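You operate a simulated robot arm through the tools that you are given. There is no shell and no other tool. Be economical: measure what you need, move in short steps, check, and stop when the job is done.

Carry out the task below with a simulated two-armed robot. There is one attempt and no reset: what you move stays moved.

TASK
Open the middle drawer of the workbench, take the red-band ring and put it in the inside of the middle drawer of the workbench and shut the drawer again. Take the black-band ring and leave it on the shelf of the side table. Push the yellow drawer shut. Put the small bright ring from the top of the workbench on the orange puck. Take the sample cup and put it on the blue plate. Put the orange-band small ring on the green cover. Open the case lid. The order is free. Set down upright: sample cup.

Only the result counts: the job must be done as asked and must still hold three seconds after the hand-in. Knocking over, shifting, dropping, spilling or breaking anything else fails it. A push-on lid holds only when it is set on centred and level and pressed home; a screw cap is set on level and turned clockwise until tight.

THE ROBOT
Two 6-joint arms with two-finger parallel grippers on one trunk, on a base that drives. Base frame: it is fixed to the floor where the robot stands at the start and does not move with it; the origin is under the middle of the robot, x ahead of it, y to its left, z up. Units: m, degrees, N and s.
The left shoulder is at the start at [0.28, 0.185, 0.93], the right one opposite. With the tool pointing down near the work surface each hand reaches from about 0.52 to 0.92 m from the robot's upright axis, wherever it stands, measured 20 degrees to its own side. Places, roughly: black-band ring (6x6x3 cm) [0.9, 0.8, 0.9]; blue plate (7x7x2 cm) [1.3, 0.5, 0.9]; case lid [1.2, -4.4, 0.9]; green cover [1.25, -2.5, 1]; inside of the middle drawer of the workbench [1.1, 0, 0.6]; middle drawer of the workbench [1, 0, 0.7]; orange puck [1.25, 0, 1]; orange-band small ring (5x5x2 cm) [0.9, -0.1, 0.9]; red-band ring (6x6x3 cm) [0.9, 1.3, 0.9]; sample cup [1, 0.25, 1]; shelf of the side table [1.2, -0.8, 0.3]; small bright ring (5x5x2 cm) [1.1, 0.2, 0.9]; yellow drawer [1.2, 0.6, 0.9]. Payload 1.57 kg a hand.
The TCP of each hand is the grasp point between the finger pads, 0.03 m short of the fingertips. In the tool frame z runs along the fingers and y along their closing line. Largest opening 0.08 m; finger width 0.017, thickness 0.012; the body of the gripper, 0.04 by 0.082 m, starts 0.08 m behind the TCP.
Orientation is that of the tool frame in the base frame, as a unit quaternion [x, y, z, w]. With the fingers straight down and closing along the base's y, the tool's x points along the base's -x, its y along +y and its z along -z.

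THE INTERFACE
- The arms move only by the tool apply_moves. It takes "left_increments", "right_increments" or both (then of equal length, played together; a hand with none holds still); each is text: rows parted by semicolons, each of 7 numbers parted by spaces: the shift along the tool's x, y, z in m, then the turn, a rotation vector about the tool's x, y, z in degrees, then the finger opening in m, from 0 to 0.08. In form: dx dy dz wx wy wz fingers; .... A call has 1 to 20 rows; each row shifts and turns the commanded pose from where the row before left it, along the tool's axes as they then stand. A row lasts 0.2 s, in which the tool goes at most 0.05 m and 8.6 degrees; a call with a longer step from one row to the next is refused whole, and so is a gripper value outside its range. A pose out of reach is approached as far as the arm can. The call stops where the force on the tool passes 40 N (or 10 N more than at its start, if that is more) or the arm is blocked; 0.2 s more then pass. Each finger travels about 0.153 m/s and halts on what it meets, pressing with about 22 N; the grip force reading is that of the motor and also rises with nothing between the fingers. The clock runs only during rows and for 0.2 s after the last one: add rows that do not move to give the fingers time. The reply holds the time, the measured pose of the TCP, the force on the tool along the base axes, the opening and the grip force, in the units named above and with some noise, with the torque about the TCP (base axes, N m) and any sound that the robot's microphone picked up.
- Cameras (640 x 400 px; columns grow to the right, rows downward): "scene" is now at [0.2516, -0.0151, 1.4041]; the picture's right is [-0.17, -0.99, 0.00], its down [-0.61, 0.10, -0.79] and it looks along [0.78, -0.13, -0.61] (base axes); focal length 256 px, centre (320, 200). "left" rides on the left gripper at [0.072, 0.007, -0.122] in its tool frame; the picture's right is [-0.09, 1.00, 0.00], its down [-0.84, -0.08, -0.54] and it looks along [-0.54, -0.05, 0.84] (tool axes); focal length 238 px, centre (320, 200). "right" rides on the right gripper at [0.072, -0.007, -0.122] in its tool frame; the picture's right is [0.09, 1.00, 0.00], its down [-0.84, 0.08, -0.54] and it looks along [-0.54, 0.05, 0.84] (tool axes); focal length 238 px, centre (320, 200). There is no depth. A picture from a camera that has moved, and an enlarged one, comes with that camera's place and axes in the base frame and with its lens. The place of the scene camera against the robot may be out by one fixed shift of up to 0.025 m in any direction.
- grab_frame(camera): a new picture of that camera. It takes no simulated time.
- lift_body(by): slides the trunk up (or, below 0, down) by that many m; the arms and the scene camera ride with it, the base frame stays. It gives what a move gives, with no picture.
- base_move(legs): drives the robot by 1 to 6 legs, each [ahead, turn to the left] in m and degrees, along the robot's own axes; the way and the turn of a leg run together, so that a leg with both is an arc; at most 1.5 m and 180 degrees a leg. The arms and the cameras ride along, it lands a little off, and it stops where it bumps. It gives what a move gives.
- head_to(pan, tilt): turns the head with the scene camera to pan (to the left, within 86 degrees either way) and tilt (down, from -29 to 69), counted from straight ahead of the robot. It gives what a move gives.
- inspect(camera, box): a new picture of the part [left, top, right, bottom] of that camera's present view, enlarged. It takes no simulated time.
- finish_job(): hands the job in; it is judged then, once.

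Work in short steps. Places have to be worked out from the pictures, the camera data and where the tool is seen: move nearer, look again, correct. Check each grasp and each placing, and mend what went wrong. You have 207 turns and 210 pictures in all, those below and enlarged ones among them. Open the grippers and draw the arms clear of the work before you hand the job in, unless the task says otherwise; then end with one line.

The tools are called after "Request:" as a command line: name --argument value ..., lists and objects as JSON in quotes. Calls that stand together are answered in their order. apply_moves: Moves the arms, as the interface text tells. Its arguments: {"type":"object","properties":{"left_increments":{"type":"string"},"right_increments":{"type":"string"}},"required":[]} The other tools are called the same way: lift_body (by) slides the trunk up or down; base_move (legs) drives the base; head_to (pan, tilt) turns the head that bears the scene camera; grab_frame (camera) takes a picture; inspect (camera, box) takes an enlarged picture of a part of a camera's view; finish_job () hands the job in.

At the start:

```text
time: 0.0
left_eef_pos: [0.5766, 0.198, 1.1531]
left_tool_rot: [0.0, 1.0, -0.001, 0.0]
left_contact_force: [0.3, 0.0, 0.2]
left_moment: [0.0, -0.03, 0.03]
left_opening: 0.08
left_gripper_force: 0.1
right_eef_pos: [0.5576, -0.2418, 1.1844]
right_tool_rot: [0.001, 1.0, 0.0, 0.001]
right_contact_force: [-0.8, -0.3, 0.4]
right_moment: [0.0, -0.02, -0.04]
right_opening: 0.0802
right_gripper_force: 0.1
trunk travel left (down, up): [-0.625, 0.365]
robot x, y, heading: [0.0012, 0.0029, -0.1]
head pan, tilt: [-9.7, 37.9]
```

scene: 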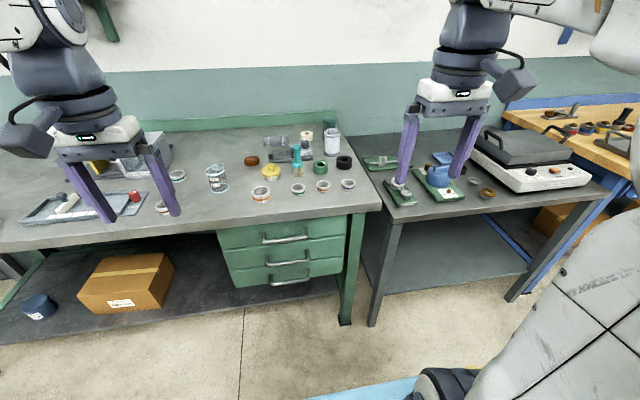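
right: 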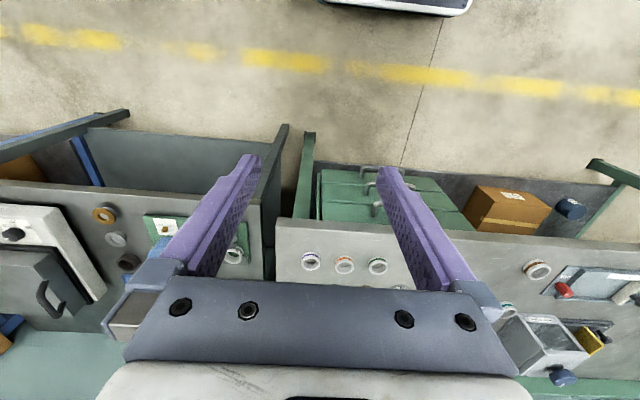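
left: 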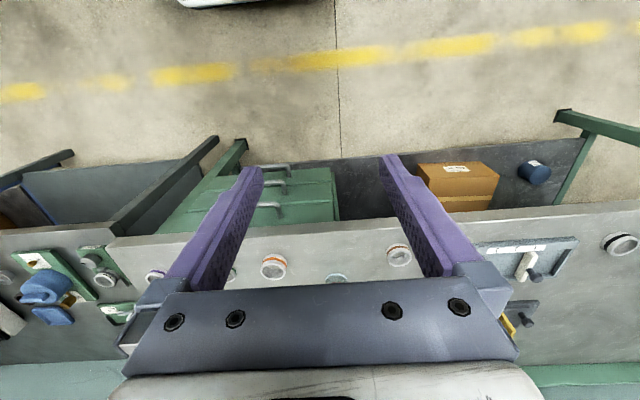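

I start by enlarging the scene view over the workbench to identify the objects.

Request:
inspect --camera "scene" --box '[140, 110, 380, 260]'

Request:
inspect --camera "scene" --box '[0, 110, 240, 260]'

Request:
inspect --camera "scene" --box '[340, 90, 640, 278]'

```text
2.67 times, centred on (260, 185) of scene
camera zoom: at [0.2516, -0.0151, 1.4041], right [-0.17, -0.99, 0.0], down [-0.61, 0.1, -0.79], along [0.78, -0.13, -0.61], focal length 683 px, centre (480, 240)
```

zoom: 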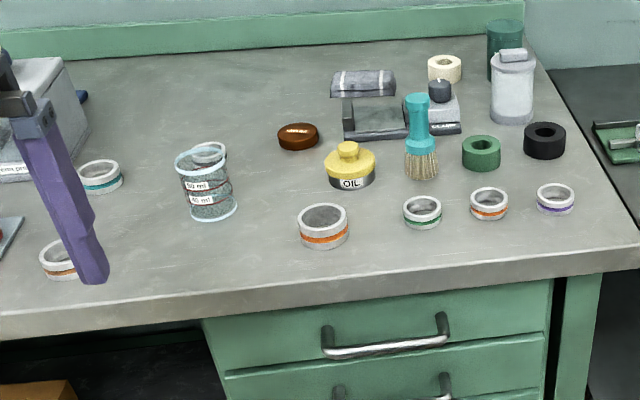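

```text
2.67 times, centred on (120, 185) of scene
camera zoom: at [0.2516, -0.0151, 1.4041], right [-0.17, -0.99, 0.0], down [-0.61, 0.1, -0.79], along [0.78, -0.13, -0.61], focal length 683 px, centre (853, 240)
```

zoom: 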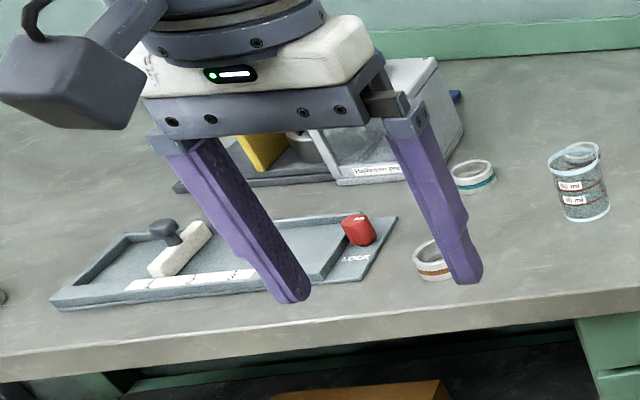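

```text
2.13 times, centred on (490, 184) of scene
camera zoom: at [0.2516, -0.0151, 1.4041], right [-0.17, -0.99, 0.0], down [-0.61, 0.1, -0.79], along [0.78, -0.13, -0.61], focal length 545 px, centre (-42, 234)
```

zoom: 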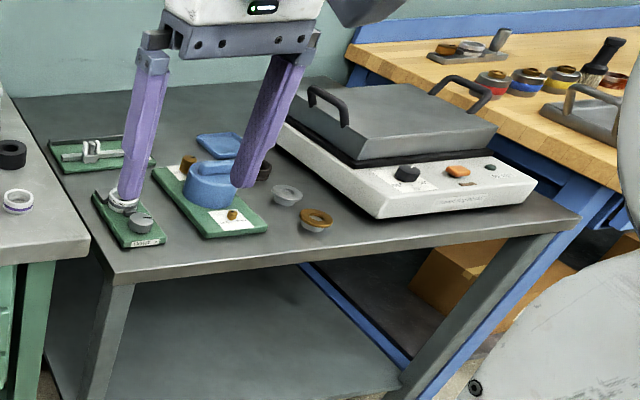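

Next I look left (red/black-band rings) and right along the benches with the head.

Request:
head_to --pan 50 --tilt 30

Request:
grab_frame --camera "scene"

Request:
head_to --pan -70 --tilt 15

Request:
grab_frame --camera "scene"

```text
time: 1.3
left_eef_pos: [0.5756, 0.1985, 1.1528]
left_tool_rot: [0.001, 1.0, 0.0, 0.0]
left_contact_force: [-1.3, -0.7, -0.1]
left_moment: [-0.01, 0.01, 0.02]
left_opening: 0.08
left_gripper_force: 0.1
right_eef_pos: [0.5579, -0.2425, 1.1846]
right_tool_rot: [-0.001, 1.0, 0.0, 0.0]
right_contact_force: [-0.3, -0.6, 0.6]
right_moment: [0.04, -0.01, 0.01]
right_opening: 0.0802
right_gripper_force: 0.0
trunk travel left (down, up): [-0.625, 0.365]
robot x, y, heading: [0.0017, -0.0019, -0.2]
head pan, tilt: [50.0, 30.0]
```

```text
203 pictures are left
camera scene: at [0.2247, 0.0687, 1.4163], right [0.77, -0.64, 0.0], down [-0.32, -0.38, -0.87], along [0.56, 0.66, -0.5], focal length 256 px, centre (320, 200)
```

scene: 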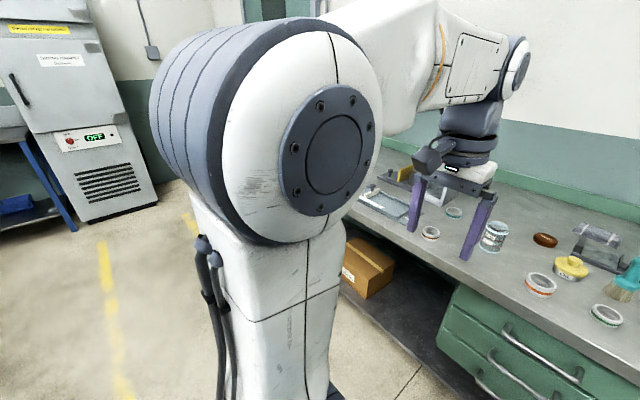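

```text
time: 3.3
left_eef_pos: [0.5766, 0.1971, 1.1529]
left_tool_rot: [0.0, 1.0, -0.001, 0.0]
left_contact_force: [0.6, 0.3, -0.1]
left_moment: [0.0, -0.01, -0.02]
left_opening: 0.0801
left_gripper_force: 0.0
right_eef_pos: [0.5589, -0.2421, 1.1852]
right_tool_rot: [0.0, 1.0, 0.0, 0.0]
right_contact_force: [0.4, -0.3, 0.9]
right_moment: [-0.05, -0.02, -0.02]
right_opening: 0.0802
right_gripper_force: 0.1
trunk travel left (down, up): [-0.625, 0.365]
robot x, y, heading: [-0.0002, -0.003, -0.1]
head pan, tilt: [-70.0, 15.0]
```

```text
202 pictures are left
camera scene: at [0.1985, -0.0883, 1.4405], right [-0.94, -0.34, 0.0], down [-0.09, 0.24, -0.97], along [0.33, -0.91, -0.26], focal length 256 px, centre (320, 200)
```

scene: 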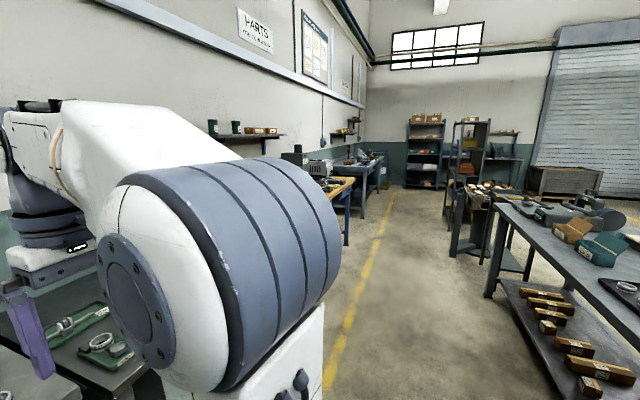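

The arms block the side views, so I'll work locally first. I look ahead and drive 0.2 m closer to the bench to localize items with the wrist cameras.

Request:
head_to --pan 5 --tilt 45

Request:
base_move --legs '[[0.2, 0]]'

Request:
grab_frame --camera "scene"

Request:
grab_frame --camera "left"

Request:
grab_frame --camera "right"

```text
time: 4.8
left_eef_pos: [0.5749, 0.1992, 1.1526]
left_tool_rot: [0.0, 1.0, 0.001, 0.0]
left_contact_force: [0.6, 0.4, 0.2]
left_moment: [-0.03, -0.03, -0.02]
left_opening: 0.0798
left_gripper_force: 0.0
right_eef_pos: [0.5586, -0.2435, 1.1859]
right_tool_rot: [0.001, 1.0, 0.0, 0.0]
right_contact_force: [-0.4, 0.4, 0.0]
right_moment: [0.01, 0.01, -0.03]
right_opening: 0.0803
right_gripper_force: 0.1
trunk travel left (down, up): [-0.625, 0.365]
robot x, y, heading: [-0.0007, 0.0039, -0.1]
head pan, tilt: [5.0, 45.0]
```

```text
time: 6.4
left_eef_pos: [0.78, 0.1973, 1.153]
left_tool_rot: [0.002, 1.0, 0.001, 0.0]
left_contact_force: [-0.2, -0.2, 0.5]
left_moment: [0.0, 0.01, -0.01]
left_opening: 0.08
left_gripper_force: 0.1
right_eef_pos: [0.7621, -0.2438, 1.1854]
right_tool_rot: [0.0, 1.0, 0.0, 0.0]
right_contact_force: [-0.6, 0.2, 0.3]
right_moment: [-0.03, -0.04, 0.0]
right_opening: 0.0801
right_gripper_force: 0.1
trunk travel left (down, up): [-0.625, 0.365]
robot x, y, heading: [0.2014, -0.0034, -0.2]
head pan, tilt: [5.0, 45.0]
```

```text
201 pictures are left
camera scene: at [0.4509, 0.0059, 1.3938], right [0.09, -1.0, 0.0], down [-0.7, -0.06, -0.71], along [0.7, 0.06, -0.71], focal length 256 px, centre (320, 200)
```

scene: 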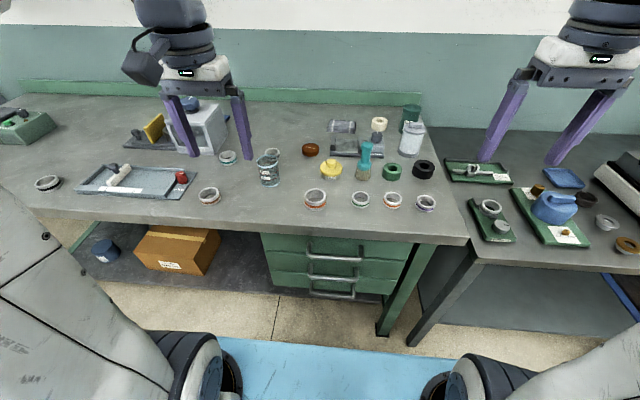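

```text
200 pictures are left
camera left: at [0.7082, 0.2042, 1.276], right [0.09, 1.0, 0.0], down [0.84, -0.08, 0.54], along [0.54, -0.05, -0.84], focal length 238 px, centre (320, 200)
```

left: 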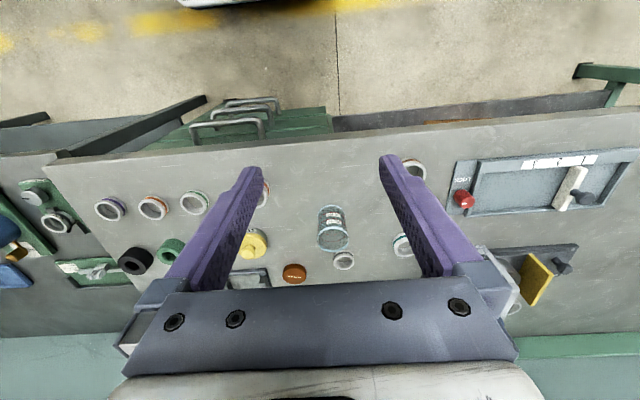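

```text
199 pictures are left
camera right: at [0.6907, -0.2504, 1.3066], right [-0.09, 1.0, 0.0], down [0.84, 0.08, 0.54], along [0.54, 0.05, -0.84], focal length 238 px, centre (320, 200)
```

right: 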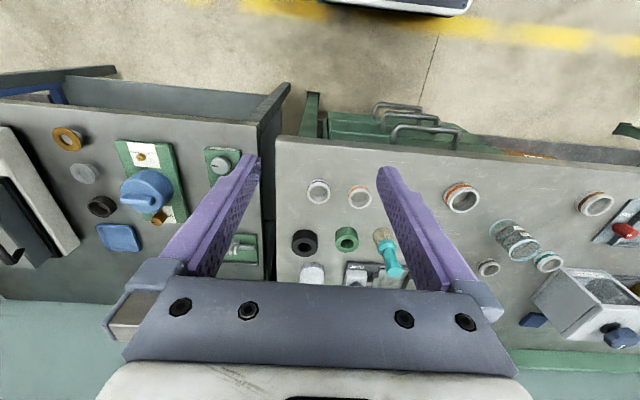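

The bench layout is clear: small bright ring ≈(1.12,0.22), puck ≈(1.12,0.11), cup ≈(0.98,0.2). I check the clearance between the base and the bench by looking down.

Request:
head_to --pan 0 --tilt 69

Request:
grab_frame --camera "scene"

Request:
inspect --camera "left" --box '[220, 170, 440, 300]'

```text
time: 7.2
left_eef_pos: [0.7794, 0.1959, 1.1523]
left_tool_rot: [0.001, 1.0, 0.0, 0.0]
left_contact_force: [-0.3, -0.2, 0.2]
left_moment: [0.01, 0.02, -0.01]
left_opening: 0.0798
left_gripper_force: 0.0
right_eef_pos: [0.7616, -0.2445, 1.1847]
right_tool_rot: [0.001, 1.0, 0.0, 0.0]
right_contact_force: [0.4, 0.1, -1.3]
right_moment: [0.0, -0.01, -0.01]
right_opening: 0.0801
right_gripper_force: 0.0
trunk travel left (down, up): [-0.625, 0.365]
robot x, y, heading: [0.2034, -0.0035, -0.2]
head pan, tilt: [0.0, 68.8]
```

```text
198 pictures are left
camera scene: at [0.4262, -0.0011, 1.3649], right [0.0, -1.0, 0.0], down [-0.93, 0.0, -0.36], along [0.36, 0.0, -0.93], focal length 256 px, centre (320, 200)
```

scene: 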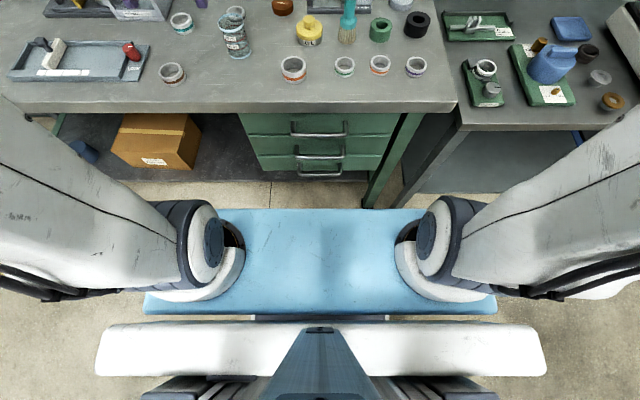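

```text
2.91 times, centred on (330, 235) of left
camera zoom: at [0.7085, 0.2042, 1.2759], right [0.09, 1.0, 0.0], down [0.84, -0.08, 0.54], along [0.54, -0.05, -0.84], focal length 693 px, centre (291, 98)
```

zoom: 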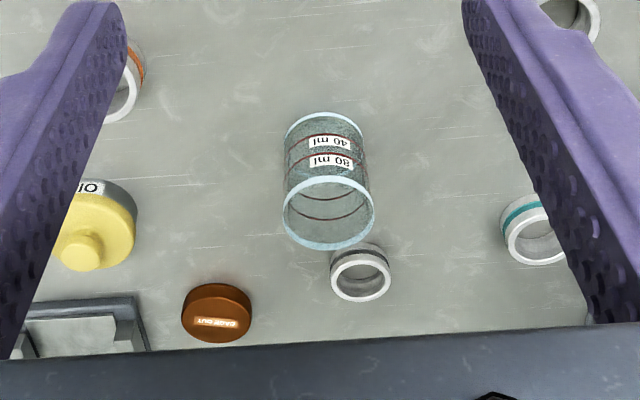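

There's room ahead. I drive 0.13 m nearer, raising the trunk slightly is not needed; then check the left camera.

Request:
base_move --legs '[[0.13, 0]]'

Request:
grab_frame --camera "left"

Request:
grab_frame --camera "scene"

```text
time: 8.5
left_eef_pos: [0.9103, 0.1944, 1.1532]
left_tool_rot: [0.001, 1.0, 0.001, 0.0]
left_contact_force: [-0.3, 0.2, -0.2]
left_moment: [0.02, -0.01, -0.04]
left_opening: 0.0801
left_gripper_force: 0.1
right_eef_pos: [0.8918, -0.2457, 1.1846]
right_tool_rot: [0.002, 1.0, -0.001, 0.0]
right_contact_force: [0.3, 0.5, -0.5]
right_moment: [0.0, -0.01, -0.01]
right_opening: 0.0798
right_gripper_force: 0.0
trunk travel left (down, up): [-0.625, 0.365]
robot x, y, heading: [0.3371, -0.0034, 0.1]
head pan, tilt: [0.0, 68.8]
```

```text
196 pictures are left
camera left: at [0.8397, 0.2029, 1.276], right [0.1, 1.0, 0.0], down [0.84, -0.08, 0.54], along [0.54, -0.05, -0.84], focal length 238 px, centre (320, 200)
```

left: 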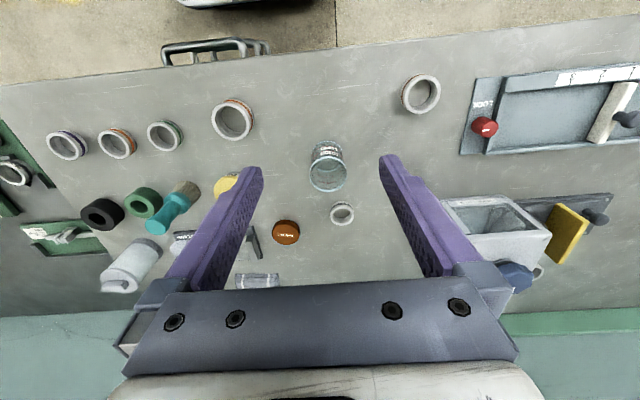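

```text
195 pictures are left
camera scene: at [0.557, -0.0019, 1.3649], right [0.0, -1.0, 0.0], down [-0.93, 0.0, -0.36], along [0.36, 0.0, -0.93], focal length 256 px, centre (320, 200)
```

scene: 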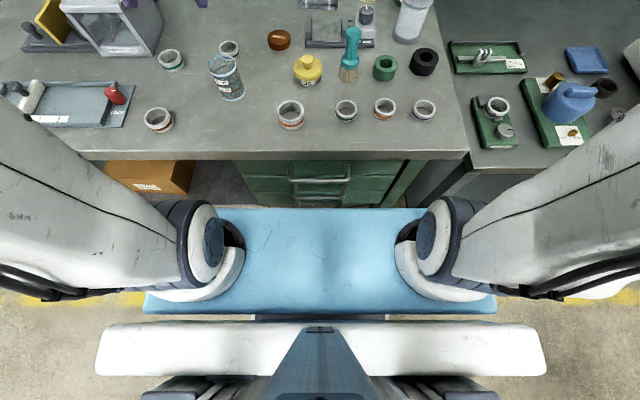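

Ring triangulates to ≈(1.10,0.219), top z≈0.92. I move the left hand over it, staying high above the cup, then look again.

Request:
apply_moves --left_increments "-0.045 0.006 0 0 0 0 0.08;-0.045 0.006 0 0 0 0 0.08;-0.045 0.006 0 0 0 0 0.08;-0.045 0.006 0 0 0 0 0.08;-0.009 0 0.04 0 0 0 0.08;0 0 0.04 0 0 0 0.08;0 0 0.03 0 0 0 0.08;0 0 0 0 0 0 0.08"

Request:
grab_frame --camera "left"

```text
time: 10.3
left_eef_pos: [1.099, 0.2215, 1.0422]
left_tool_rot: [0.002, 1.0, 0.0, 0.0]
left_contact_force: [0.6, 0.6, 0.5]
left_moment: [0.02, -0.02, -0.03]
left_opening: 0.0799
left_gripper_force: 0.0
right_eef_pos: [0.8934, -0.2445, 1.1847]
right_tool_rot: [0.002, 1.0, 0.0, 0.0]
right_contact_force: [-0.7, 0.3, -0.4]
right_moment: [-0.02, -0.01, 0.04]
right_opening: 0.0801
right_gripper_force: 0.0
trunk travel left (down, up): [-0.625, 0.365]
robot x, y, heading: [0.3363, -0.0008, -0.1]
head pan, tilt: [0.0, 68.8]
```

```text
194 pictures are left
camera left: at [1.0271, 0.2284, 1.165], right [0.1, 1.0, 0.0], down [0.84, -0.08, 0.54], along [0.54, -0.05, -0.84], focal length 238 px, centre (320, 200)
```

left: 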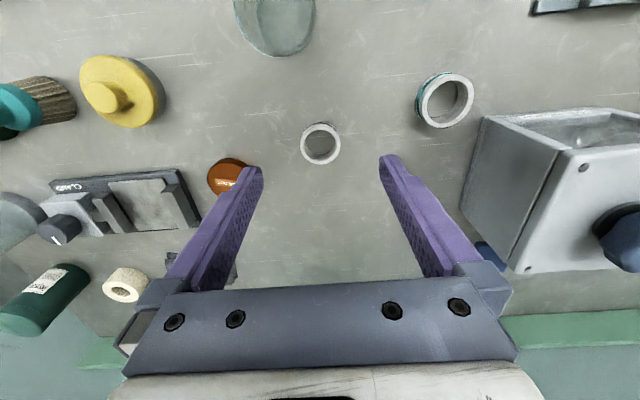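

Ring now at ≈(1.113,0.221). I correct by 1.2 cm and lower to near the surface, then close.

Request:
apply_moves --left_increments "-0.013 0 0.03 0 0 0 0.08;0 0 0.03 0 0 0 0.08;0 0 0.03 0 0 0 0.08;0 0 0.015 0 0 0 0.08;0 0 0 0 0 0 0.08"

Request:
grab_frame --camera "left"

```text
time: 11.5
left_eef_pos: [1.1137, 0.2186, 0.9384]
left_tool_rot: [0.002, 1.0, 0.0, -0.001]
left_contact_force: [0.5, 0.0, 0.2]
left_moment: [-0.01, 0.01, 0.03]
left_opening: 0.08
left_gripper_force: 0.1
right_eef_pos: [0.8919, -0.2456, 1.1854]
right_tool_rot: [0.002, 1.0, -0.001, 0.0]
right_contact_force: [-0.8, 0.0, 0.2]
right_moment: [0.01, 0.02, 0.02]
right_opening: 0.0802
right_gripper_force: 0.1
trunk travel left (down, up): [-0.625, 0.365]
robot x, y, heading: [0.3353, 0.0026, -0.5]
head pan, tilt: [0.0, 68.8]
```

```text
193 pictures are left
camera left: at [1.042, 0.2256, 1.0608], right [0.1, 1.0, 0.0], down [0.84, -0.08, 0.54], along [0.54, -0.05, -0.84], focal length 238 px, centre (320, 200)
```

left: 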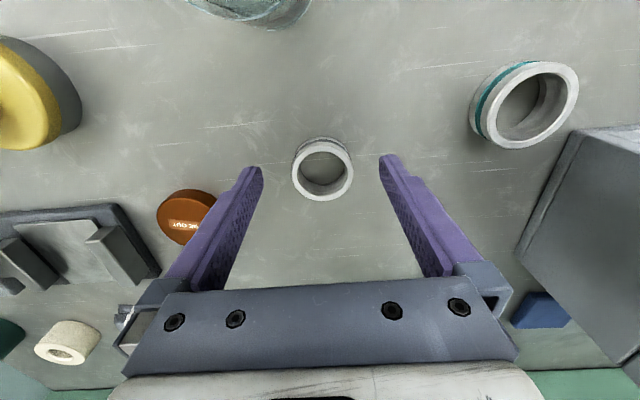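

The ring is between the fingers, but the surface height is uncertain (0.87–0.90). I step down in small amounts, watching force.

Request:
apply_moves --left_increments "-0.004 0.001 0.005 0 0 0 0.08;0 0 0.005 0 0 0 0.08;0 0 0 0 0 0 0.08"

Request:
grab_frame --camera "left"

```text
time: 12.3
left_eef_pos: [1.1186, 0.2201, 0.9277]
left_tool_rot: [0.002, 1.0, 0.0, 0.0]
left_contact_force: [1.1, 0.4, 0.7]
left_moment: [0.01, 0.0, -0.04]
left_opening: 0.0802
left_gripper_force: 0.1
right_eef_pos: [0.8922, -0.246, 1.1853]
right_tool_rot: [0.002, 1.0, 0.0, 0.0]
right_contact_force: [0.2, -0.9, -0.3]
right_moment: [-0.03, 0.0, -0.02]
right_opening: 0.0801
right_gripper_force: 0.1
trunk travel left (down, up): [-0.625, 0.365]
robot x, y, heading: [0.3331, 0.0004, -0.0]
head pan, tilt: [0.0, 68.8]
```

```text
192 pictures are left
camera left: at [1.0462, 0.2273, 1.0503], right [0.1, 1.0, 0.0], down [0.84, -0.08, 0.54], along [0.54, -0.05, -0.84], focal length 238 px, centre (320, 200)
```

left: 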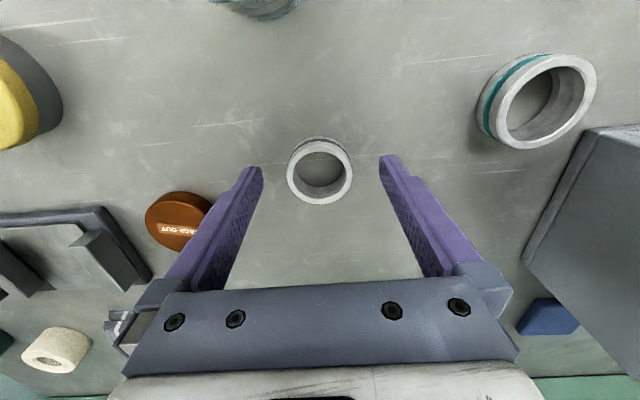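

Scale change puts the ring top at ≈0.89 (surface ≈0.87), centre x≈1.125. I lower to TCP z≈0.903 and close.

Request:
apply_moves --left_increments "-0.007 0 0.012 0 0 0 0.08;0 0 0.012 0 0 0 0.08;0 0 0 0 0 0 0.08;0 0 0 0 0 0 0.05;0 0 0 0 0 0 0.03;0 0 0 0 0 0 0.03"

Request:
grab_frame --camera "left"

```text
time: 13.3
left_eef_pos: [1.1263, 0.2195, 0.9096]
left_tool_rot: [0.002, 1.0, 0.0, 0.006]
left_contact_force: [-2.2, 0.9, 13.1]
left_moment: [-0.14, 0.18, -0.06]
left_opening: 0.0533
left_gripper_force: 1.7
right_eef_pos: [0.8925, -0.2449, 1.1847]
right_tool_rot: [0.002, 1.0, 0.0, 0.0]
right_contact_force: [-0.1, 0.3, -0.1]
right_moment: [0.03, -0.02, 0.04]
right_opening: 0.0799
right_gripper_force: 0.0
trunk travel left (down, up): [-0.625, 0.365]
robot x, y, heading: [0.337, 0.0013, -0.1]
head pan, tilt: [0.0, 68.8]
stopped in row 4 (left hand): the force on the tool passed its limit at 82 N (the readings are from after the stop); the commanded pose is now the measured one
```

```text
191 pictures are left
camera left: at [1.0528, 0.2266, 1.032], right [0.1, 1.0, 0.0], down [0.83, -0.08, 0.55], along [0.55, -0.05, -0.83], focal length 238 px, centre (320, 200)
```

left: 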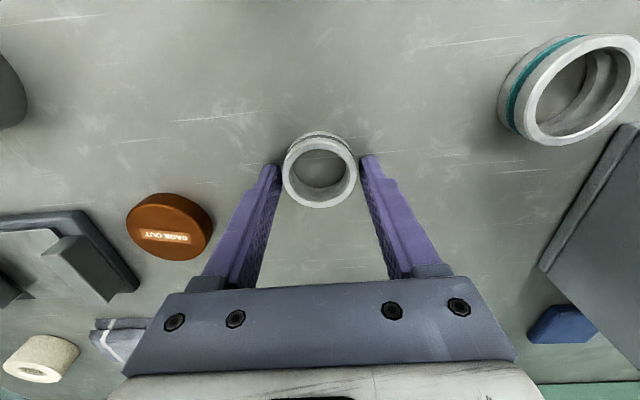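

Fingertips touched the surface, so it lies at z≈0.877. I raise 3 mm and close on the ring.

Request:
apply_moves --left_increments "0 0 -0.003 0 0 0 0.054;0 0 0 0 0 0 0.045;0 0 0 0 0 0 0.035;0 0 0 0 0 0 0.035"

Request:
grab_frame --camera "left"

```text
time: 14.3
left_eef_pos: [1.1266, 0.2197, 0.9113]
left_tool_rot: [0.002, 1.0, -0.002, 0.004]
left_contact_force: [0.3, -0.2, 0.1]
left_moment: [-0.02, 0.04, -0.03]
left_opening: 0.0463
left_gripper_force: 22.1
right_eef_pos: [0.8929, -0.2449, 1.1852]
right_tool_rot: [0.002, 1.0, 0.0, 0.0]
right_contact_force: [-0.6, 0.3, 0.0]
right_moment: [-0.02, 0.02, -0.05]
right_opening: 0.0797
right_gripper_force: 0.0
trunk travel left (down, up): [-0.625, 0.365]
robot x, y, heading: [0.3393, -0.0005, -0.4]
head pan, tilt: [0.0, 68.8]
```

```text
190 pictures are left
camera left: at [1.0535, 0.227, 1.033], right [0.1, 1.0, 0.0], down [0.83, -0.08, 0.55], along [0.55, -0.05, -0.84], focal length 238 px, centre (320, 200)
```

left: 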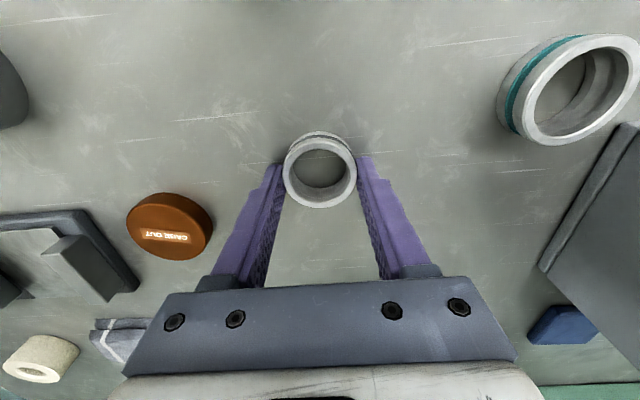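

Gripped at 4.6 cm. I lift 6 cm and carry the ring over the puck (≈(1.15,0.103)), then look.

Request:
apply_moves --left_increments "0 0 -0.03 0 0 0 0.035;0 0 -0.04 0 0 0 0.035;-0.008 -0.04 0 0 0 0 0.035;-0.008 -0.04 0 0 0 0 0.035;-0.011 -0.037 0 0 0 0 0.035;0 0 0 0 0 0 0.035"

Request:
grab_frame --camera "left"

Request:
grab_frame --camera "right"

```text
time: 15.7
left_eef_pos: [1.1536, 0.1008, 0.9824]
left_tool_rot: [0.002, 1.0, 0.0, 0.004]
left_contact_force: [0.4, -0.4, -0.9]
left_moment: [0.04, 0.02, 0.01]
left_opening: 0.0464
left_gripper_force: 22.0
right_eef_pos: [0.8921, -0.2455, 1.1854]
right_tool_rot: [0.002, 1.0, 0.0, 0.0]
right_contact_force: [0.5, 0.4, -0.1]
right_moment: [-0.01, -0.04, 0.01]
right_opening: 0.0801
right_gripper_force: 0.2
trunk travel left (down, up): [-0.625, 0.365]
robot x, y, heading: [0.3347, -0.0023, -0.2]
head pan, tilt: [0.0, 68.8]
```

```text
189 pictures are left
camera left: at [1.0809, 0.1082, 1.1041], right [0.1, 1.0, 0.0], down [0.83, -0.08, 0.55], along [0.55, -0.05, -0.84], focal length 238 px, centre (320, 200)
```

left: 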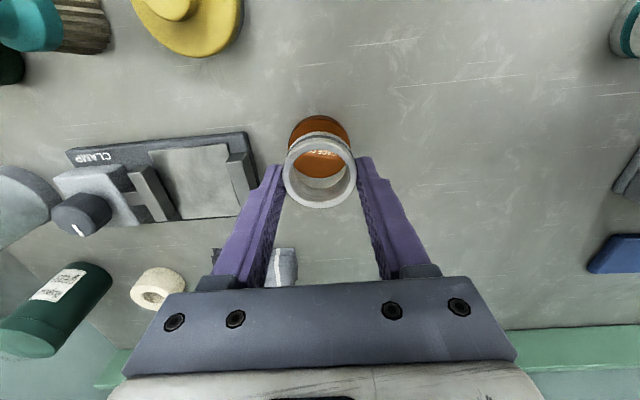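

```text
188 pictures are left
camera right: at [0.8218, -0.2518, 1.3064], right [-0.09, 1.0, 0.0], down [0.84, 0.07, 0.54], along [0.54, 0.05, -0.84], focal length 238 px, centre (320, 200)
```

right: 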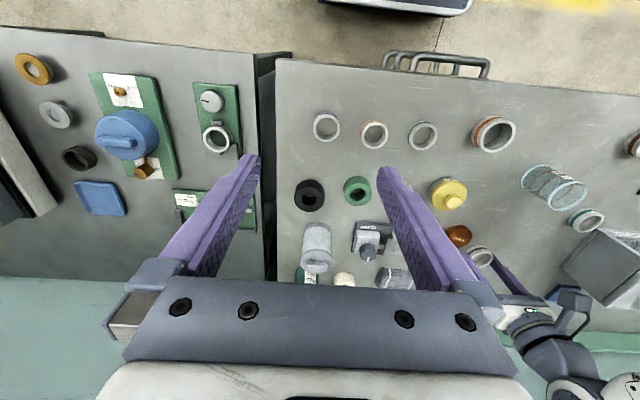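

The ring is about 6–8 mm short of the puck centre in x. I correct it and lower in steps until contact shows.

Request:
apply_moves --left_increments "-0.007 -0.001 0.02 0 0 0 0.035;0 0 0.015 0 0 0 0.035;0 0 0 0 0 0 0.035"

Request:
inspect --camera "left" --box '[220, 80, 420, 230]'

```text
time: 16.5
left_eef_pos: [1.1618, 0.1016, 0.9471]
left_tool_rot: [0.002, 1.0, 0.0, 0.004]
left_contact_force: [-0.6, -0.1, -1.1]
left_moment: [-0.02, 0.0, -0.01]
left_opening: 0.0463
left_gripper_force: 22.0
right_eef_pos: [0.8933, -0.2455, 1.1846]
right_tool_rot: [0.002, 1.0, 0.0, 0.0]
right_contact_force: [0.3, -0.4, -0.1]
right_moment: [0.0, 0.0, -0.01]
right_opening: 0.0798
right_gripper_force: 0.0
trunk travel left (down, up): [-0.625, 0.365]
robot x, y, heading: [0.337, 0.0013, -0.1]
head pan, tilt: [0.0, 68.8]
```

```text
2.67 times, centred on (320, 155) of left
camera zoom: at [1.0887, 0.1081, 1.0688], right [0.1, 1.0, 0.0], down [0.83, -0.08, 0.55], along [0.55, -0.05, -0.84], focal length 636 px, centre (320, 320)
```

zoom: 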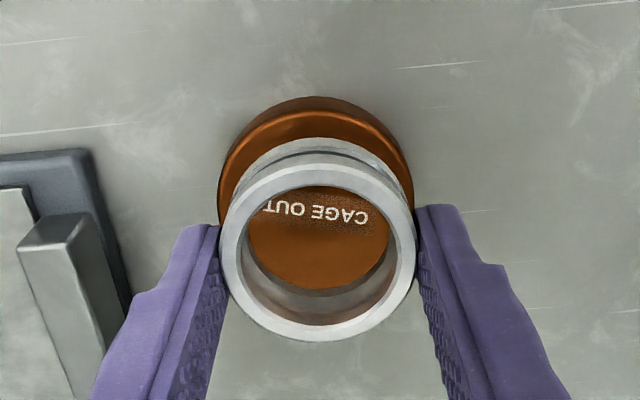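

Alignment is good (puck ≈1.16, ring ≈1.157). I lower in 4 mm steps to contact.

Request:
apply_moves --left_increments "-0.003 0 0.005 0 0 0 0.035;0 0 0.004 0 0 0 0.035;0 0 0 0 0 0 0.035"

Request:
apply_moves --left_increments "0 0 0.003 0 0 0 0.035;0 0 0 0 0 0 0.035"

Request:
apply_moves --left_increments "0 0 0.003 0 0 0 0.035;0 0 0 0 0 0 0.035"

```text
time: 17.3
left_eef_pos: [1.163, 0.1007, 0.9378]
left_tool_rot: [0.002, 1.0, 0.001, 0.005]
left_contact_force: [0.4, 0.2, -1.4]
left_moment: [0.0, 0.01, -0.02]
left_opening: 0.0463
left_gripper_force: 21.9
right_eef_pos: [0.8927, -0.2447, 1.1854]
right_tool_rot: [0.002, 1.0, 0.0, 0.0]
right_contact_force: [0.2, -0.1, -0.5]
right_moment: [0.02, 0.01, 0.0]
right_opening: 0.0798
right_gripper_force: 0.1
trunk travel left (down, up): [-0.625, 0.365]
robot x, y, heading: [0.3312, 0.0, -0.0]
head pan, tilt: [0.0, 68.8]
```

```text
time: 17.9
left_eef_pos: [1.1631, 0.1001, 0.9343]
left_tool_rot: [0.001, 1.0, 0.0, 0.004]
left_contact_force: [0.3, -0.1, -1.5]
left_moment: [0.0, 0.0, -0.01]
left_opening: 0.0457
left_gripper_force: 21.8
right_eef_pos: [0.8934, -0.2453, 1.185]
right_tool_rot: [0.001, 1.0, 0.0, 0.0]
right_contact_force: [0.2, 0.2, -0.5]
right_moment: [0.01, -0.01, -0.02]
right_opening: 0.08
right_gripper_force: 0.2
trunk travel left (down, up): [-0.625, 0.365]
robot x, y, heading: [0.3328, -0.0008, 0.1]
head pan, tilt: [0.0, 68.8]
```

```text
time: 18.5
left_eef_pos: [1.1617, 0.1004, 0.9313]
left_tool_rot: [0.001, 1.0, 0.0, 0.005]
left_contact_force: [1.4, 0.0, -0.8]
left_moment: [-0.02, 0.01, 0.01]
left_opening: 0.046
left_gripper_force: 22.5
right_eef_pos: [0.8934, -0.2455, 1.1853]
right_tool_rot: [0.002, 1.0, 0.0, -0.001]
right_contact_force: [0.5, 0.3, -0.3]
right_moment: [0.02, 0.02, 0.05]
right_opening: 0.0801
right_gripper_force: 0.1
trunk travel left (down, up): [-0.625, 0.365]
robot x, y, heading: [0.332, -0.0046, -0.1]
head pan, tilt: [0.0, 68.8]
```

No contact yet at ring bottom ≈0.897; I continue down.

Request:
apply_moves --left_increments "0 0 0.003 0 0 0 0.035;0 0 0 0 0 0 0.035"

Request:
inspect --camera "left" --box '[220, 80, 420, 230]'

```text
time: 19.1
left_eef_pos: [1.1624, 0.1008, 0.9287]
left_tool_rot: [0.002, 1.0, 0.0, 0.004]
left_contact_force: [0.4, -0.3, -1.9]
left_moment: [0.03, 0.01, 0.01]
left_opening: 0.0461
left_gripper_force: 21.9
right_eef_pos: [0.8914, -0.2457, 1.1841]
right_tool_rot: [0.002, 1.0, 0.0, 0.0]
right_contact_force: [0.2, -0.5, 0.0]
right_moment: [0.0, -0.02, 0.02]
right_opening: 0.0799
right_gripper_force: 0.1
trunk travel left (down, up): [-0.625, 0.365]
robot x, y, heading: [0.3329, -0.0012, -0.4]
head pan, tilt: [0.0, 68.8]
```

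```text
2.67 times, centred on (320, 155) of left
camera zoom: at [1.0896, 0.1084, 1.0507], right [0.1, 1.0, 0.0], down [0.83, -0.08, 0.55], along [0.55, -0.05, -0.84], focal length 636 px, centre (320, 320)
```

zoom: 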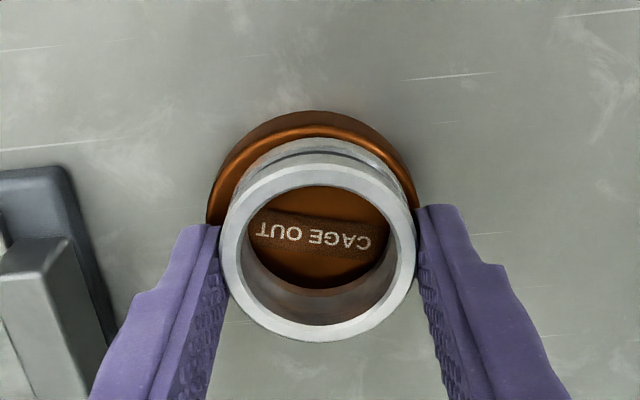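

Looks concentric and almost touching; two more 2.5 mm steps.

Request:
apply_moves --left_increments "0 0 0.0025 0 0 0 0.035;0 0 0 0 0 0 0.035"

Request:
apply_moves --left_increments "0 0 0.0025 0 0 0 0.035;0 0 0 0 0 0 0.035"

```text
time: 19.7
left_eef_pos: [1.1635, 0.1013, 0.9254]
left_tool_rot: [0.001, 1.0, -0.001, 0.004]
left_contact_force: [-0.3, -0.1, 2.4]
left_moment: [-0.01, 0.08, 0.01]
left_opening: 0.0461
left_gripper_force: 21.7
right_eef_pos: [0.8917, -0.2447, 1.1866]
right_tool_rot: [0.001, 1.0, 0.0, 0.001]
right_contact_force: [-0.3, -0.2, -0.2]
right_moment: [0.03, -0.02, -0.01]
right_opening: 0.0799
right_gripper_force: 0.1
trunk travel left (down, up): [-0.625, 0.365]
robot x, y, heading: [0.3351, 0.0007, -0.2]
head pan, tilt: [0.0, 68.8]
```

```text
time: 20.3
left_eef_pos: [1.1626, 0.1006, 0.9256]
left_tool_rot: [0.002, 1.0, -0.001, 0.006]
left_contact_force: [-2.9, 0.4, 21.9]
left_moment: [0.06, 0.42, -0.01]
left_opening: 0.0461
left_gripper_force: 21.8
right_eef_pos: [0.8921, -0.2434, 1.185]
right_tool_rot: [0.002, 1.0, -0.001, 0.0]
right_contact_force: [-0.3, 0.3, 0.4]
right_moment: [-0.03, 0.0, -0.03]
right_opening: 0.0798
right_gripper_force: 0.0
trunk travel left (down, up): [-0.625, 0.365]
robot x, y, heading: [0.3358, -0.0027, -0.2]
head pan, tilt: [0.0, 68.8]
```

Contact (22 N). I relieve 2 mm, open and withdraw upward.

Request:
apply_moves --left_increments "0 0 -0.002 0 0 0 0.046;0 0 0 0 0 0 0.055;0 0 0 0 0 0 0.075;0 0 0 0 0 0 0.075;0 0 -0.04 0 0 0 0.075;0 0 -0.05 0 0 0 0.075;0 0 -0.05 0 0 0 0.08;0 0 0 0 0 0 0.08"

Request:
grab_frame --camera "left"

```text
time: 22.1
left_eef_pos: [1.1607, 0.0988, 1.064]
left_tool_rot: [0.002, 1.0, 0.0, 0.005]
left_contact_force: [-0.2, 0.7, 0.3]
left_moment: [-0.01, -0.01, 0.01]
left_opening: 0.08
left_gripper_force: 0.0
right_eef_pos: [0.8913, -0.2448, 1.1841]
right_tool_rot: [0.001, 1.0, 0.0, 0.0]
right_contact_force: [-0.5, 0.7, -0.7]
right_moment: [0.03, 0.0, 0.05]
right_opening: 0.0802
right_gripper_force: 0.1
trunk travel left (down, up): [-0.625, 0.365]
robot x, y, heading: [0.3323, 0.0032, 0.0]
head pan, tilt: [0.0, 68.8]
```

```text
185 pictures are left
camera left: at [1.0878, 0.1072, 1.1865], right [0.1, 1.0, 0.0], down [0.83, -0.08, 0.55], along [0.55, -0.05, -0.84], focal length 238 px, centre (320, 200)
```

left: 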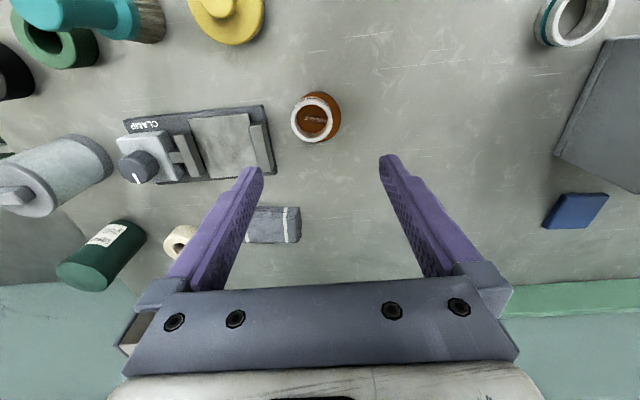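

The ring rests on the puck; I zoom to verify its centring.

Request:
inspect --camera "left" --box '[270, 80, 370, 155]'

```text
5.33 times, centred on (320, 118) of left
camera zoom: at [1.0878, 0.1072, 1.1865], right [0.1, 1.0, 0.0], down [0.83, -0.08, 0.55], along [0.55, -0.05, -0.84], focal length 1271 px, centre (320, 640)
```

zoom: 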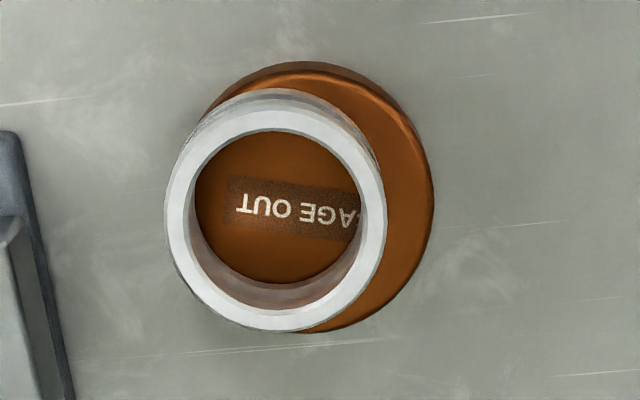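

Ring is ~1 cm off-centre in −y. I nudge it back with the −y finger: lower hand around it, fingers at tip height just above the puck top, and push +y.

Request:
apply_moves --left_increments "0.003 0.007 0.04 0 0 0 0.08;0 0 0.05 0 0 0 0.08;0 0 0.03 0 0 0 0.08;0 0 0.012 0 0 0 0.08;0 0 0 0 0 0 0.08"

Request:
inspect --camera "left" --box '[220, 80, 420, 230]'

```text
time: 23.3
left_eef_pos: [1.1583, 0.109, 0.9301]
left_tool_rot: [0.001, 1.0, -0.001, 0.004]
left_contact_force: [0.9, 0.4, 0.7]
left_moment: [0.0, 0.01, -0.01]
left_opening: 0.0802
left_gripper_force: 0.1
right_eef_pos: [0.8926, -0.2455, 1.1838]
right_tool_rot: [0.002, 1.0, 0.0, 0.0]
right_contact_force: [-0.4, -0.1, -0.8]
right_moment: [0.0, 0.02, 0.03]
right_opening: 0.0802
right_gripper_force: 0.1
trunk travel left (down, up): [-0.625, 0.365]
robot x, y, heading: [0.3344, 0.0008, -0.2]
head pan, tilt: [0.0, 68.8]
```

```text
2.67 times, centred on (320, 155) of left
camera zoom: at [1.0859, 0.1157, 1.0524], right [0.1, 1.0, 0.0], down [0.83, -0.08, 0.55], along [0.55, -0.05, -0.84], focal length 636 px, centre (320, 320)
```

zoom: 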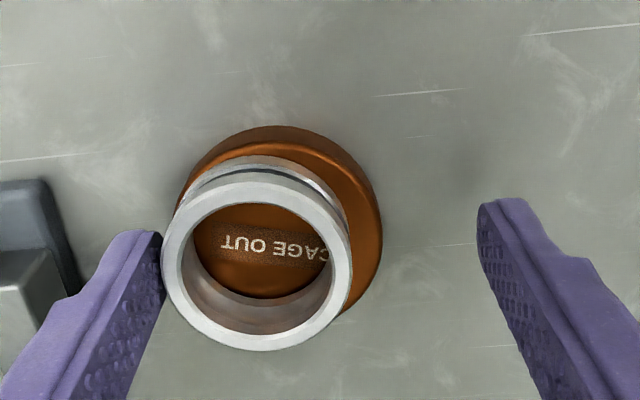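

Finger is touching the ring's −y side. I push +y by 1 cm slowly, back off slightly and look.

Request:
apply_moves --left_increments "0 0.004 0 0 0 0 0.08;0 0.003 0 0 0 0 0.08;0 0.002 0 0 0 0 0.08;0 0 0 0 0 0 0.08"

Request:
inspect --camera "left" --box '[220, 80, 420, 230]'

```text
time: 24.3
left_eef_pos: [1.1585, 0.119, 0.9329]
left_tool_rot: [0.003, 1.0, 0.0, 0.005]
left_contact_force: [-0.6, 0.1, 0.1]
left_moment: [-0.03, 0.02, -0.02]
left_opening: 0.0799
left_gripper_force: 0.2
right_eef_pos: [0.8926, -0.2462, 1.1845]
right_tool_rot: [0.001, 1.0, 0.001, 0.0]
right_contact_force: [-0.5, -0.1, -0.9]
right_moment: [-0.03, 0.03, 0.02]
right_opening: 0.0797
right_gripper_force: 0.2
trunk travel left (down, up): [-0.625, 0.365]
robot x, y, heading: [0.3327, -0.0016, -0.2]
head pan, tilt: [0.0, 68.8]
```

```text
2.67 times, centred on (320, 155) of left
camera zoom: at [1.0864, 0.1248, 1.0544], right [0.1, 1.0, 0.0], down [0.83, -0.08, 0.55], along [0.55, -0.05, -0.84], focal length 636 px, centre (320, 320)
```

zoom: 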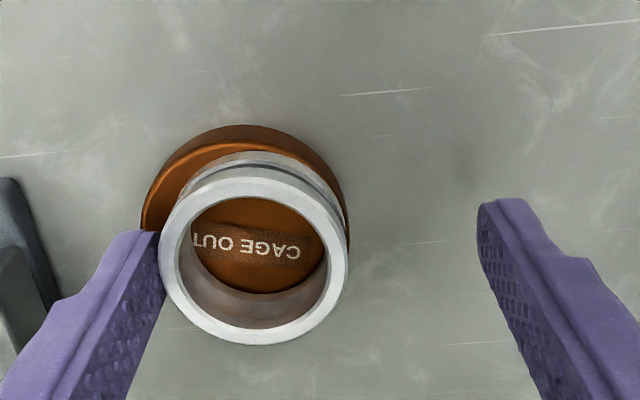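

Now well centred. I back the finger off, lift clear, and then reverse the base to look at the drawers.

Request:
apply_moves --left_increments "0 -0.003 0 0 0 0 0.08;0 0 -0.03 0 0 0 0.08;0 0 -0.05 0 0 0 0.08;0 0 -0.05 0 0 0 0.08;0 0 -0.05 0 0 0 0.08;0.045 0 -0.02 0 0 0 0.08;0.045 0 0 0 0 0 0.08;0.045 0 0 0 0 0 0.08;0.045 0 0 0 0 0 0.08;0.045 0 0 0 0 0 0.08;0.045 0 0 0 0 0 0.08"

Request:
grab_frame --camera "left"

Request:
head_to --pan 0 --tilt 50

Request:
base_move --legs '[[-0.43, 0]]'

Request:
grab_frame --camera "scene"

```text
time: 26.7
left_eef_pos: [0.8864, 0.1151, 1.1306]
left_tool_rot: [0.002, 1.0, 0.0, 0.005]
left_contact_force: [0.2, -0.3, -0.6]
left_moment: [0.0, 0.01, -0.01]
left_opening: 0.0801
left_gripper_force: 0.0
right_eef_pos: [0.893, -0.2449, 1.184]
right_tool_rot: [0.002, 1.0, 0.0, 0.0]
right_contact_force: [0.2, -0.5, -0.6]
right_moment: [0.02, 0.02, -0.02]
right_opening: 0.08
right_gripper_force: 0.1
trunk travel left (down, up): [-0.625, 0.365]
robot x, y, heading: [0.334, -0.0039, -0.1]
head pan, tilt: [0.0, 68.8]
```

```text
181 pictures are left
camera left: at [0.8142, 0.1229, 1.2528], right [0.1, 1.0, 0.0], down [0.83, -0.08, 0.55], along [0.55, -0.05, -0.84], focal length 238 px, centre (320, 200)
```

left: 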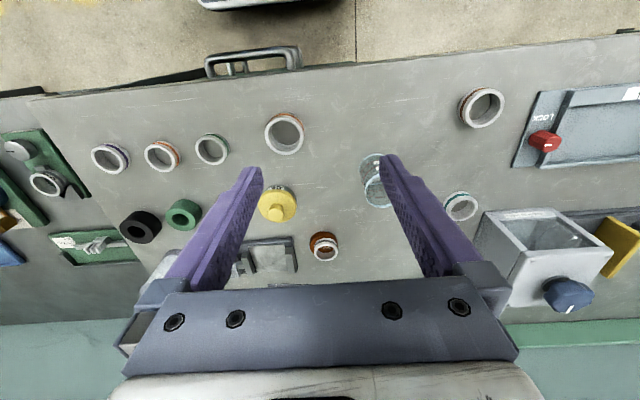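

```text
time: 27.5
left_eef_pos: [0.8872, 0.116, 1.13]
left_tool_rot: [0.002, 1.0, 0.001, 0.004]
left_contact_force: [-0.3, -0.7, 0.2]
left_moment: [0.02, -0.02, 0.0]
left_opening: 0.0798
left_gripper_force: 0.1
right_eef_pos: [0.8921, -0.2452, 1.1866]
right_tool_rot: [0.002, 1.0, 0.0, 0.0]
right_contact_force: [0.4, -0.2, 0.2]
right_moment: [0.01, -0.01, 0.0]
right_opening: 0.0799
right_gripper_force: 0.1
trunk travel left (down, up): [-0.625, 0.365]
robot x, y, heading: [0.3355, -0.0051, -0.5]
head pan, tilt: [0.0, 50.0]
```

```text
time: 30.1
left_eef_pos: [0.4607, 0.1184, 1.1322]
left_tool_rot: [0.001, 1.0, 0.0, 0.004]
left_contact_force: [-0.1, 0.3, -0.2]
left_moment: [-0.02, -0.01, -0.03]
left_opening: 0.08
left_gripper_force: 0.0
right_eef_pos: [0.4653, -0.2434, 1.1853]
right_tool_rot: [0.0, 1.0, 0.0, 0.0]
right_contact_force: [0.6, -0.2, -0.3]
right_moment: [0.0, 0.0, 0.01]
right_opening: 0.08
right_gripper_force: 0.0
trunk travel left (down, up): [-0.625, 0.365]
robot x, y, heading: [-0.0942, -0.0004, -0.1]
head pan, tilt: [0.0, 50.0]
```

```text
180 pictures are left
camera scene: at [0.1514, -0.0003, 1.3868], right [0.0, -1.0, 0.0], down [-0.77, 0.0, -0.64], along [0.64, 0.0, -0.77], focal length 256 px, centre (320, 200)
```

scene: 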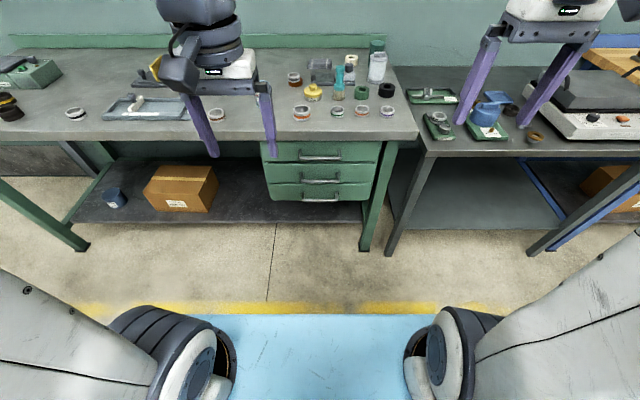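

I zoom on the drawer handles.

Request:
inspect --camera "scene" --box '[250, 120, 400, 214]'

```text
4.26 times, centred on (325, 167) of scene
camera zoom: at [0.1514, -0.0003, 1.3868], right [0.0, -1.0, 0.0], down [-0.77, 0.0, -0.64], along [0.64, 0.0, -0.77], focal length 1090 px, centre (299, 340)
```

zoom: 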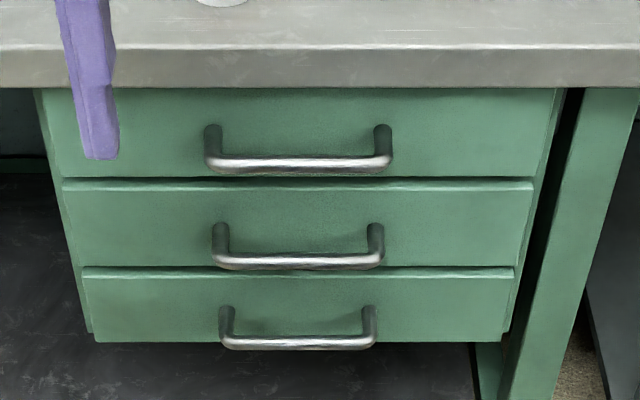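

Bars run along y, centred at y≈0; middle bar ≈(0.82,0,0.67). I'll use the right hand horizontally with vertical closing: first move it to (0.62,−0.12,0.95) and shift the left hand aside.

Request:
apply_moves --left_increments "0 0.022 0 0 0 0 0.08;0 0.022 0 0 0 0 0.08;0 0.022 0 0 0 0 0.08;0 0.022 0 0 0 0 0.08;0 0.022 0 0 0 0 0.08;0 0.022 0 0 0 0 0.08;0 0.022 0 0 0 0 0.08" --right_increments "-0.022 0.018 0.0336 0 0 0 0.05;-0.022 0.018 0.0336 0 0 0 0.05;-0.022 0.018 0.0336 0 0 0 0.05;-0.022 0.018 0.0336 0 0 0 0.05;-0.022 0.018 0.0336 0 0 0 0.05;-0.022 0.018 0.0336 0 0 0 0.05;-0.022 0.018 0.0336 0 0 0 0.05"

Request:
apply_moves --right_increments "0 0 0 0 -8.2 0 0.05;0 0 0 0 -8.2 0 0.05;0 0 0 0 -8.2 0 0.05;0 0 0 0 -8.2 0 0.05;0 0 0 0 -8.2 0 0.05;0 0 0 0 -8.2 0 0.05;0 0 0 0 -8.2 0 0.05;0 0 0 0 -8.2 0 0.05;0 0 0 0 -8.2 0 0.05;0 0 0 0 -8.2 0 0.05;0 0 0 0 -8 0 0.05;0 0 0 0 0 0 0.05"

```text
time: 31.7
left_eef_pos: [0.4604, 0.2722, 1.1309]
left_tool_rot: [0.0, 1.0, 0.0, 0.004]
left_contact_force: [-1.0, 0.0, -0.5]
left_moment: [0.0, 0.0, 0.02]
left_opening: 0.08
left_gripper_force: 0.1
right_eef_pos: [0.6195, -0.1169, 0.9489]
right_tool_rot: [0.001, 1.0, 0.0, 0.001]
right_contact_force: [-0.4, 0.1, 0.9]
right_moment: [0.02, -0.01, 0.05]
right_opening: 0.0499
right_gripper_force: 0.1
trunk travel left (down, up): [-0.625, 0.365]
robot x, y, heading: [-0.093, -0.0029, -0.1]
head pan, tilt: [0.0, 50.0]
```

```text
time: 34.3
left_eef_pos: [0.4615, 0.2716, 1.131]
left_tool_rot: [0.001, 1.0, 0.0, 0.005]
left_contact_force: [0.2, 0.0, 0.6]
left_moment: [0.03, 0.03, -0.01]
left_opening: 0.0798
left_gripper_force: 0.1
right_eef_pos: [0.6388, -0.0916, 1.0227]
right_tool_rot: [-0.006, 0.736, -0.026, 0.677]
right_contact_force: [0.3, 0.7, -0.4]
right_moment: [0.03, 0.0, -0.02]
right_opening: 0.05
right_gripper_force: 0.0
right hand out of reach, approached as far as the arm can: row 5, 6, 8, 9, 10, 11
trunk travel left (down, up): [-0.625, 0.365]
robot x, y, heading: [-0.0928, 0.0018, -0.0]
head pan, tilt: [0.0, 50.0]
```

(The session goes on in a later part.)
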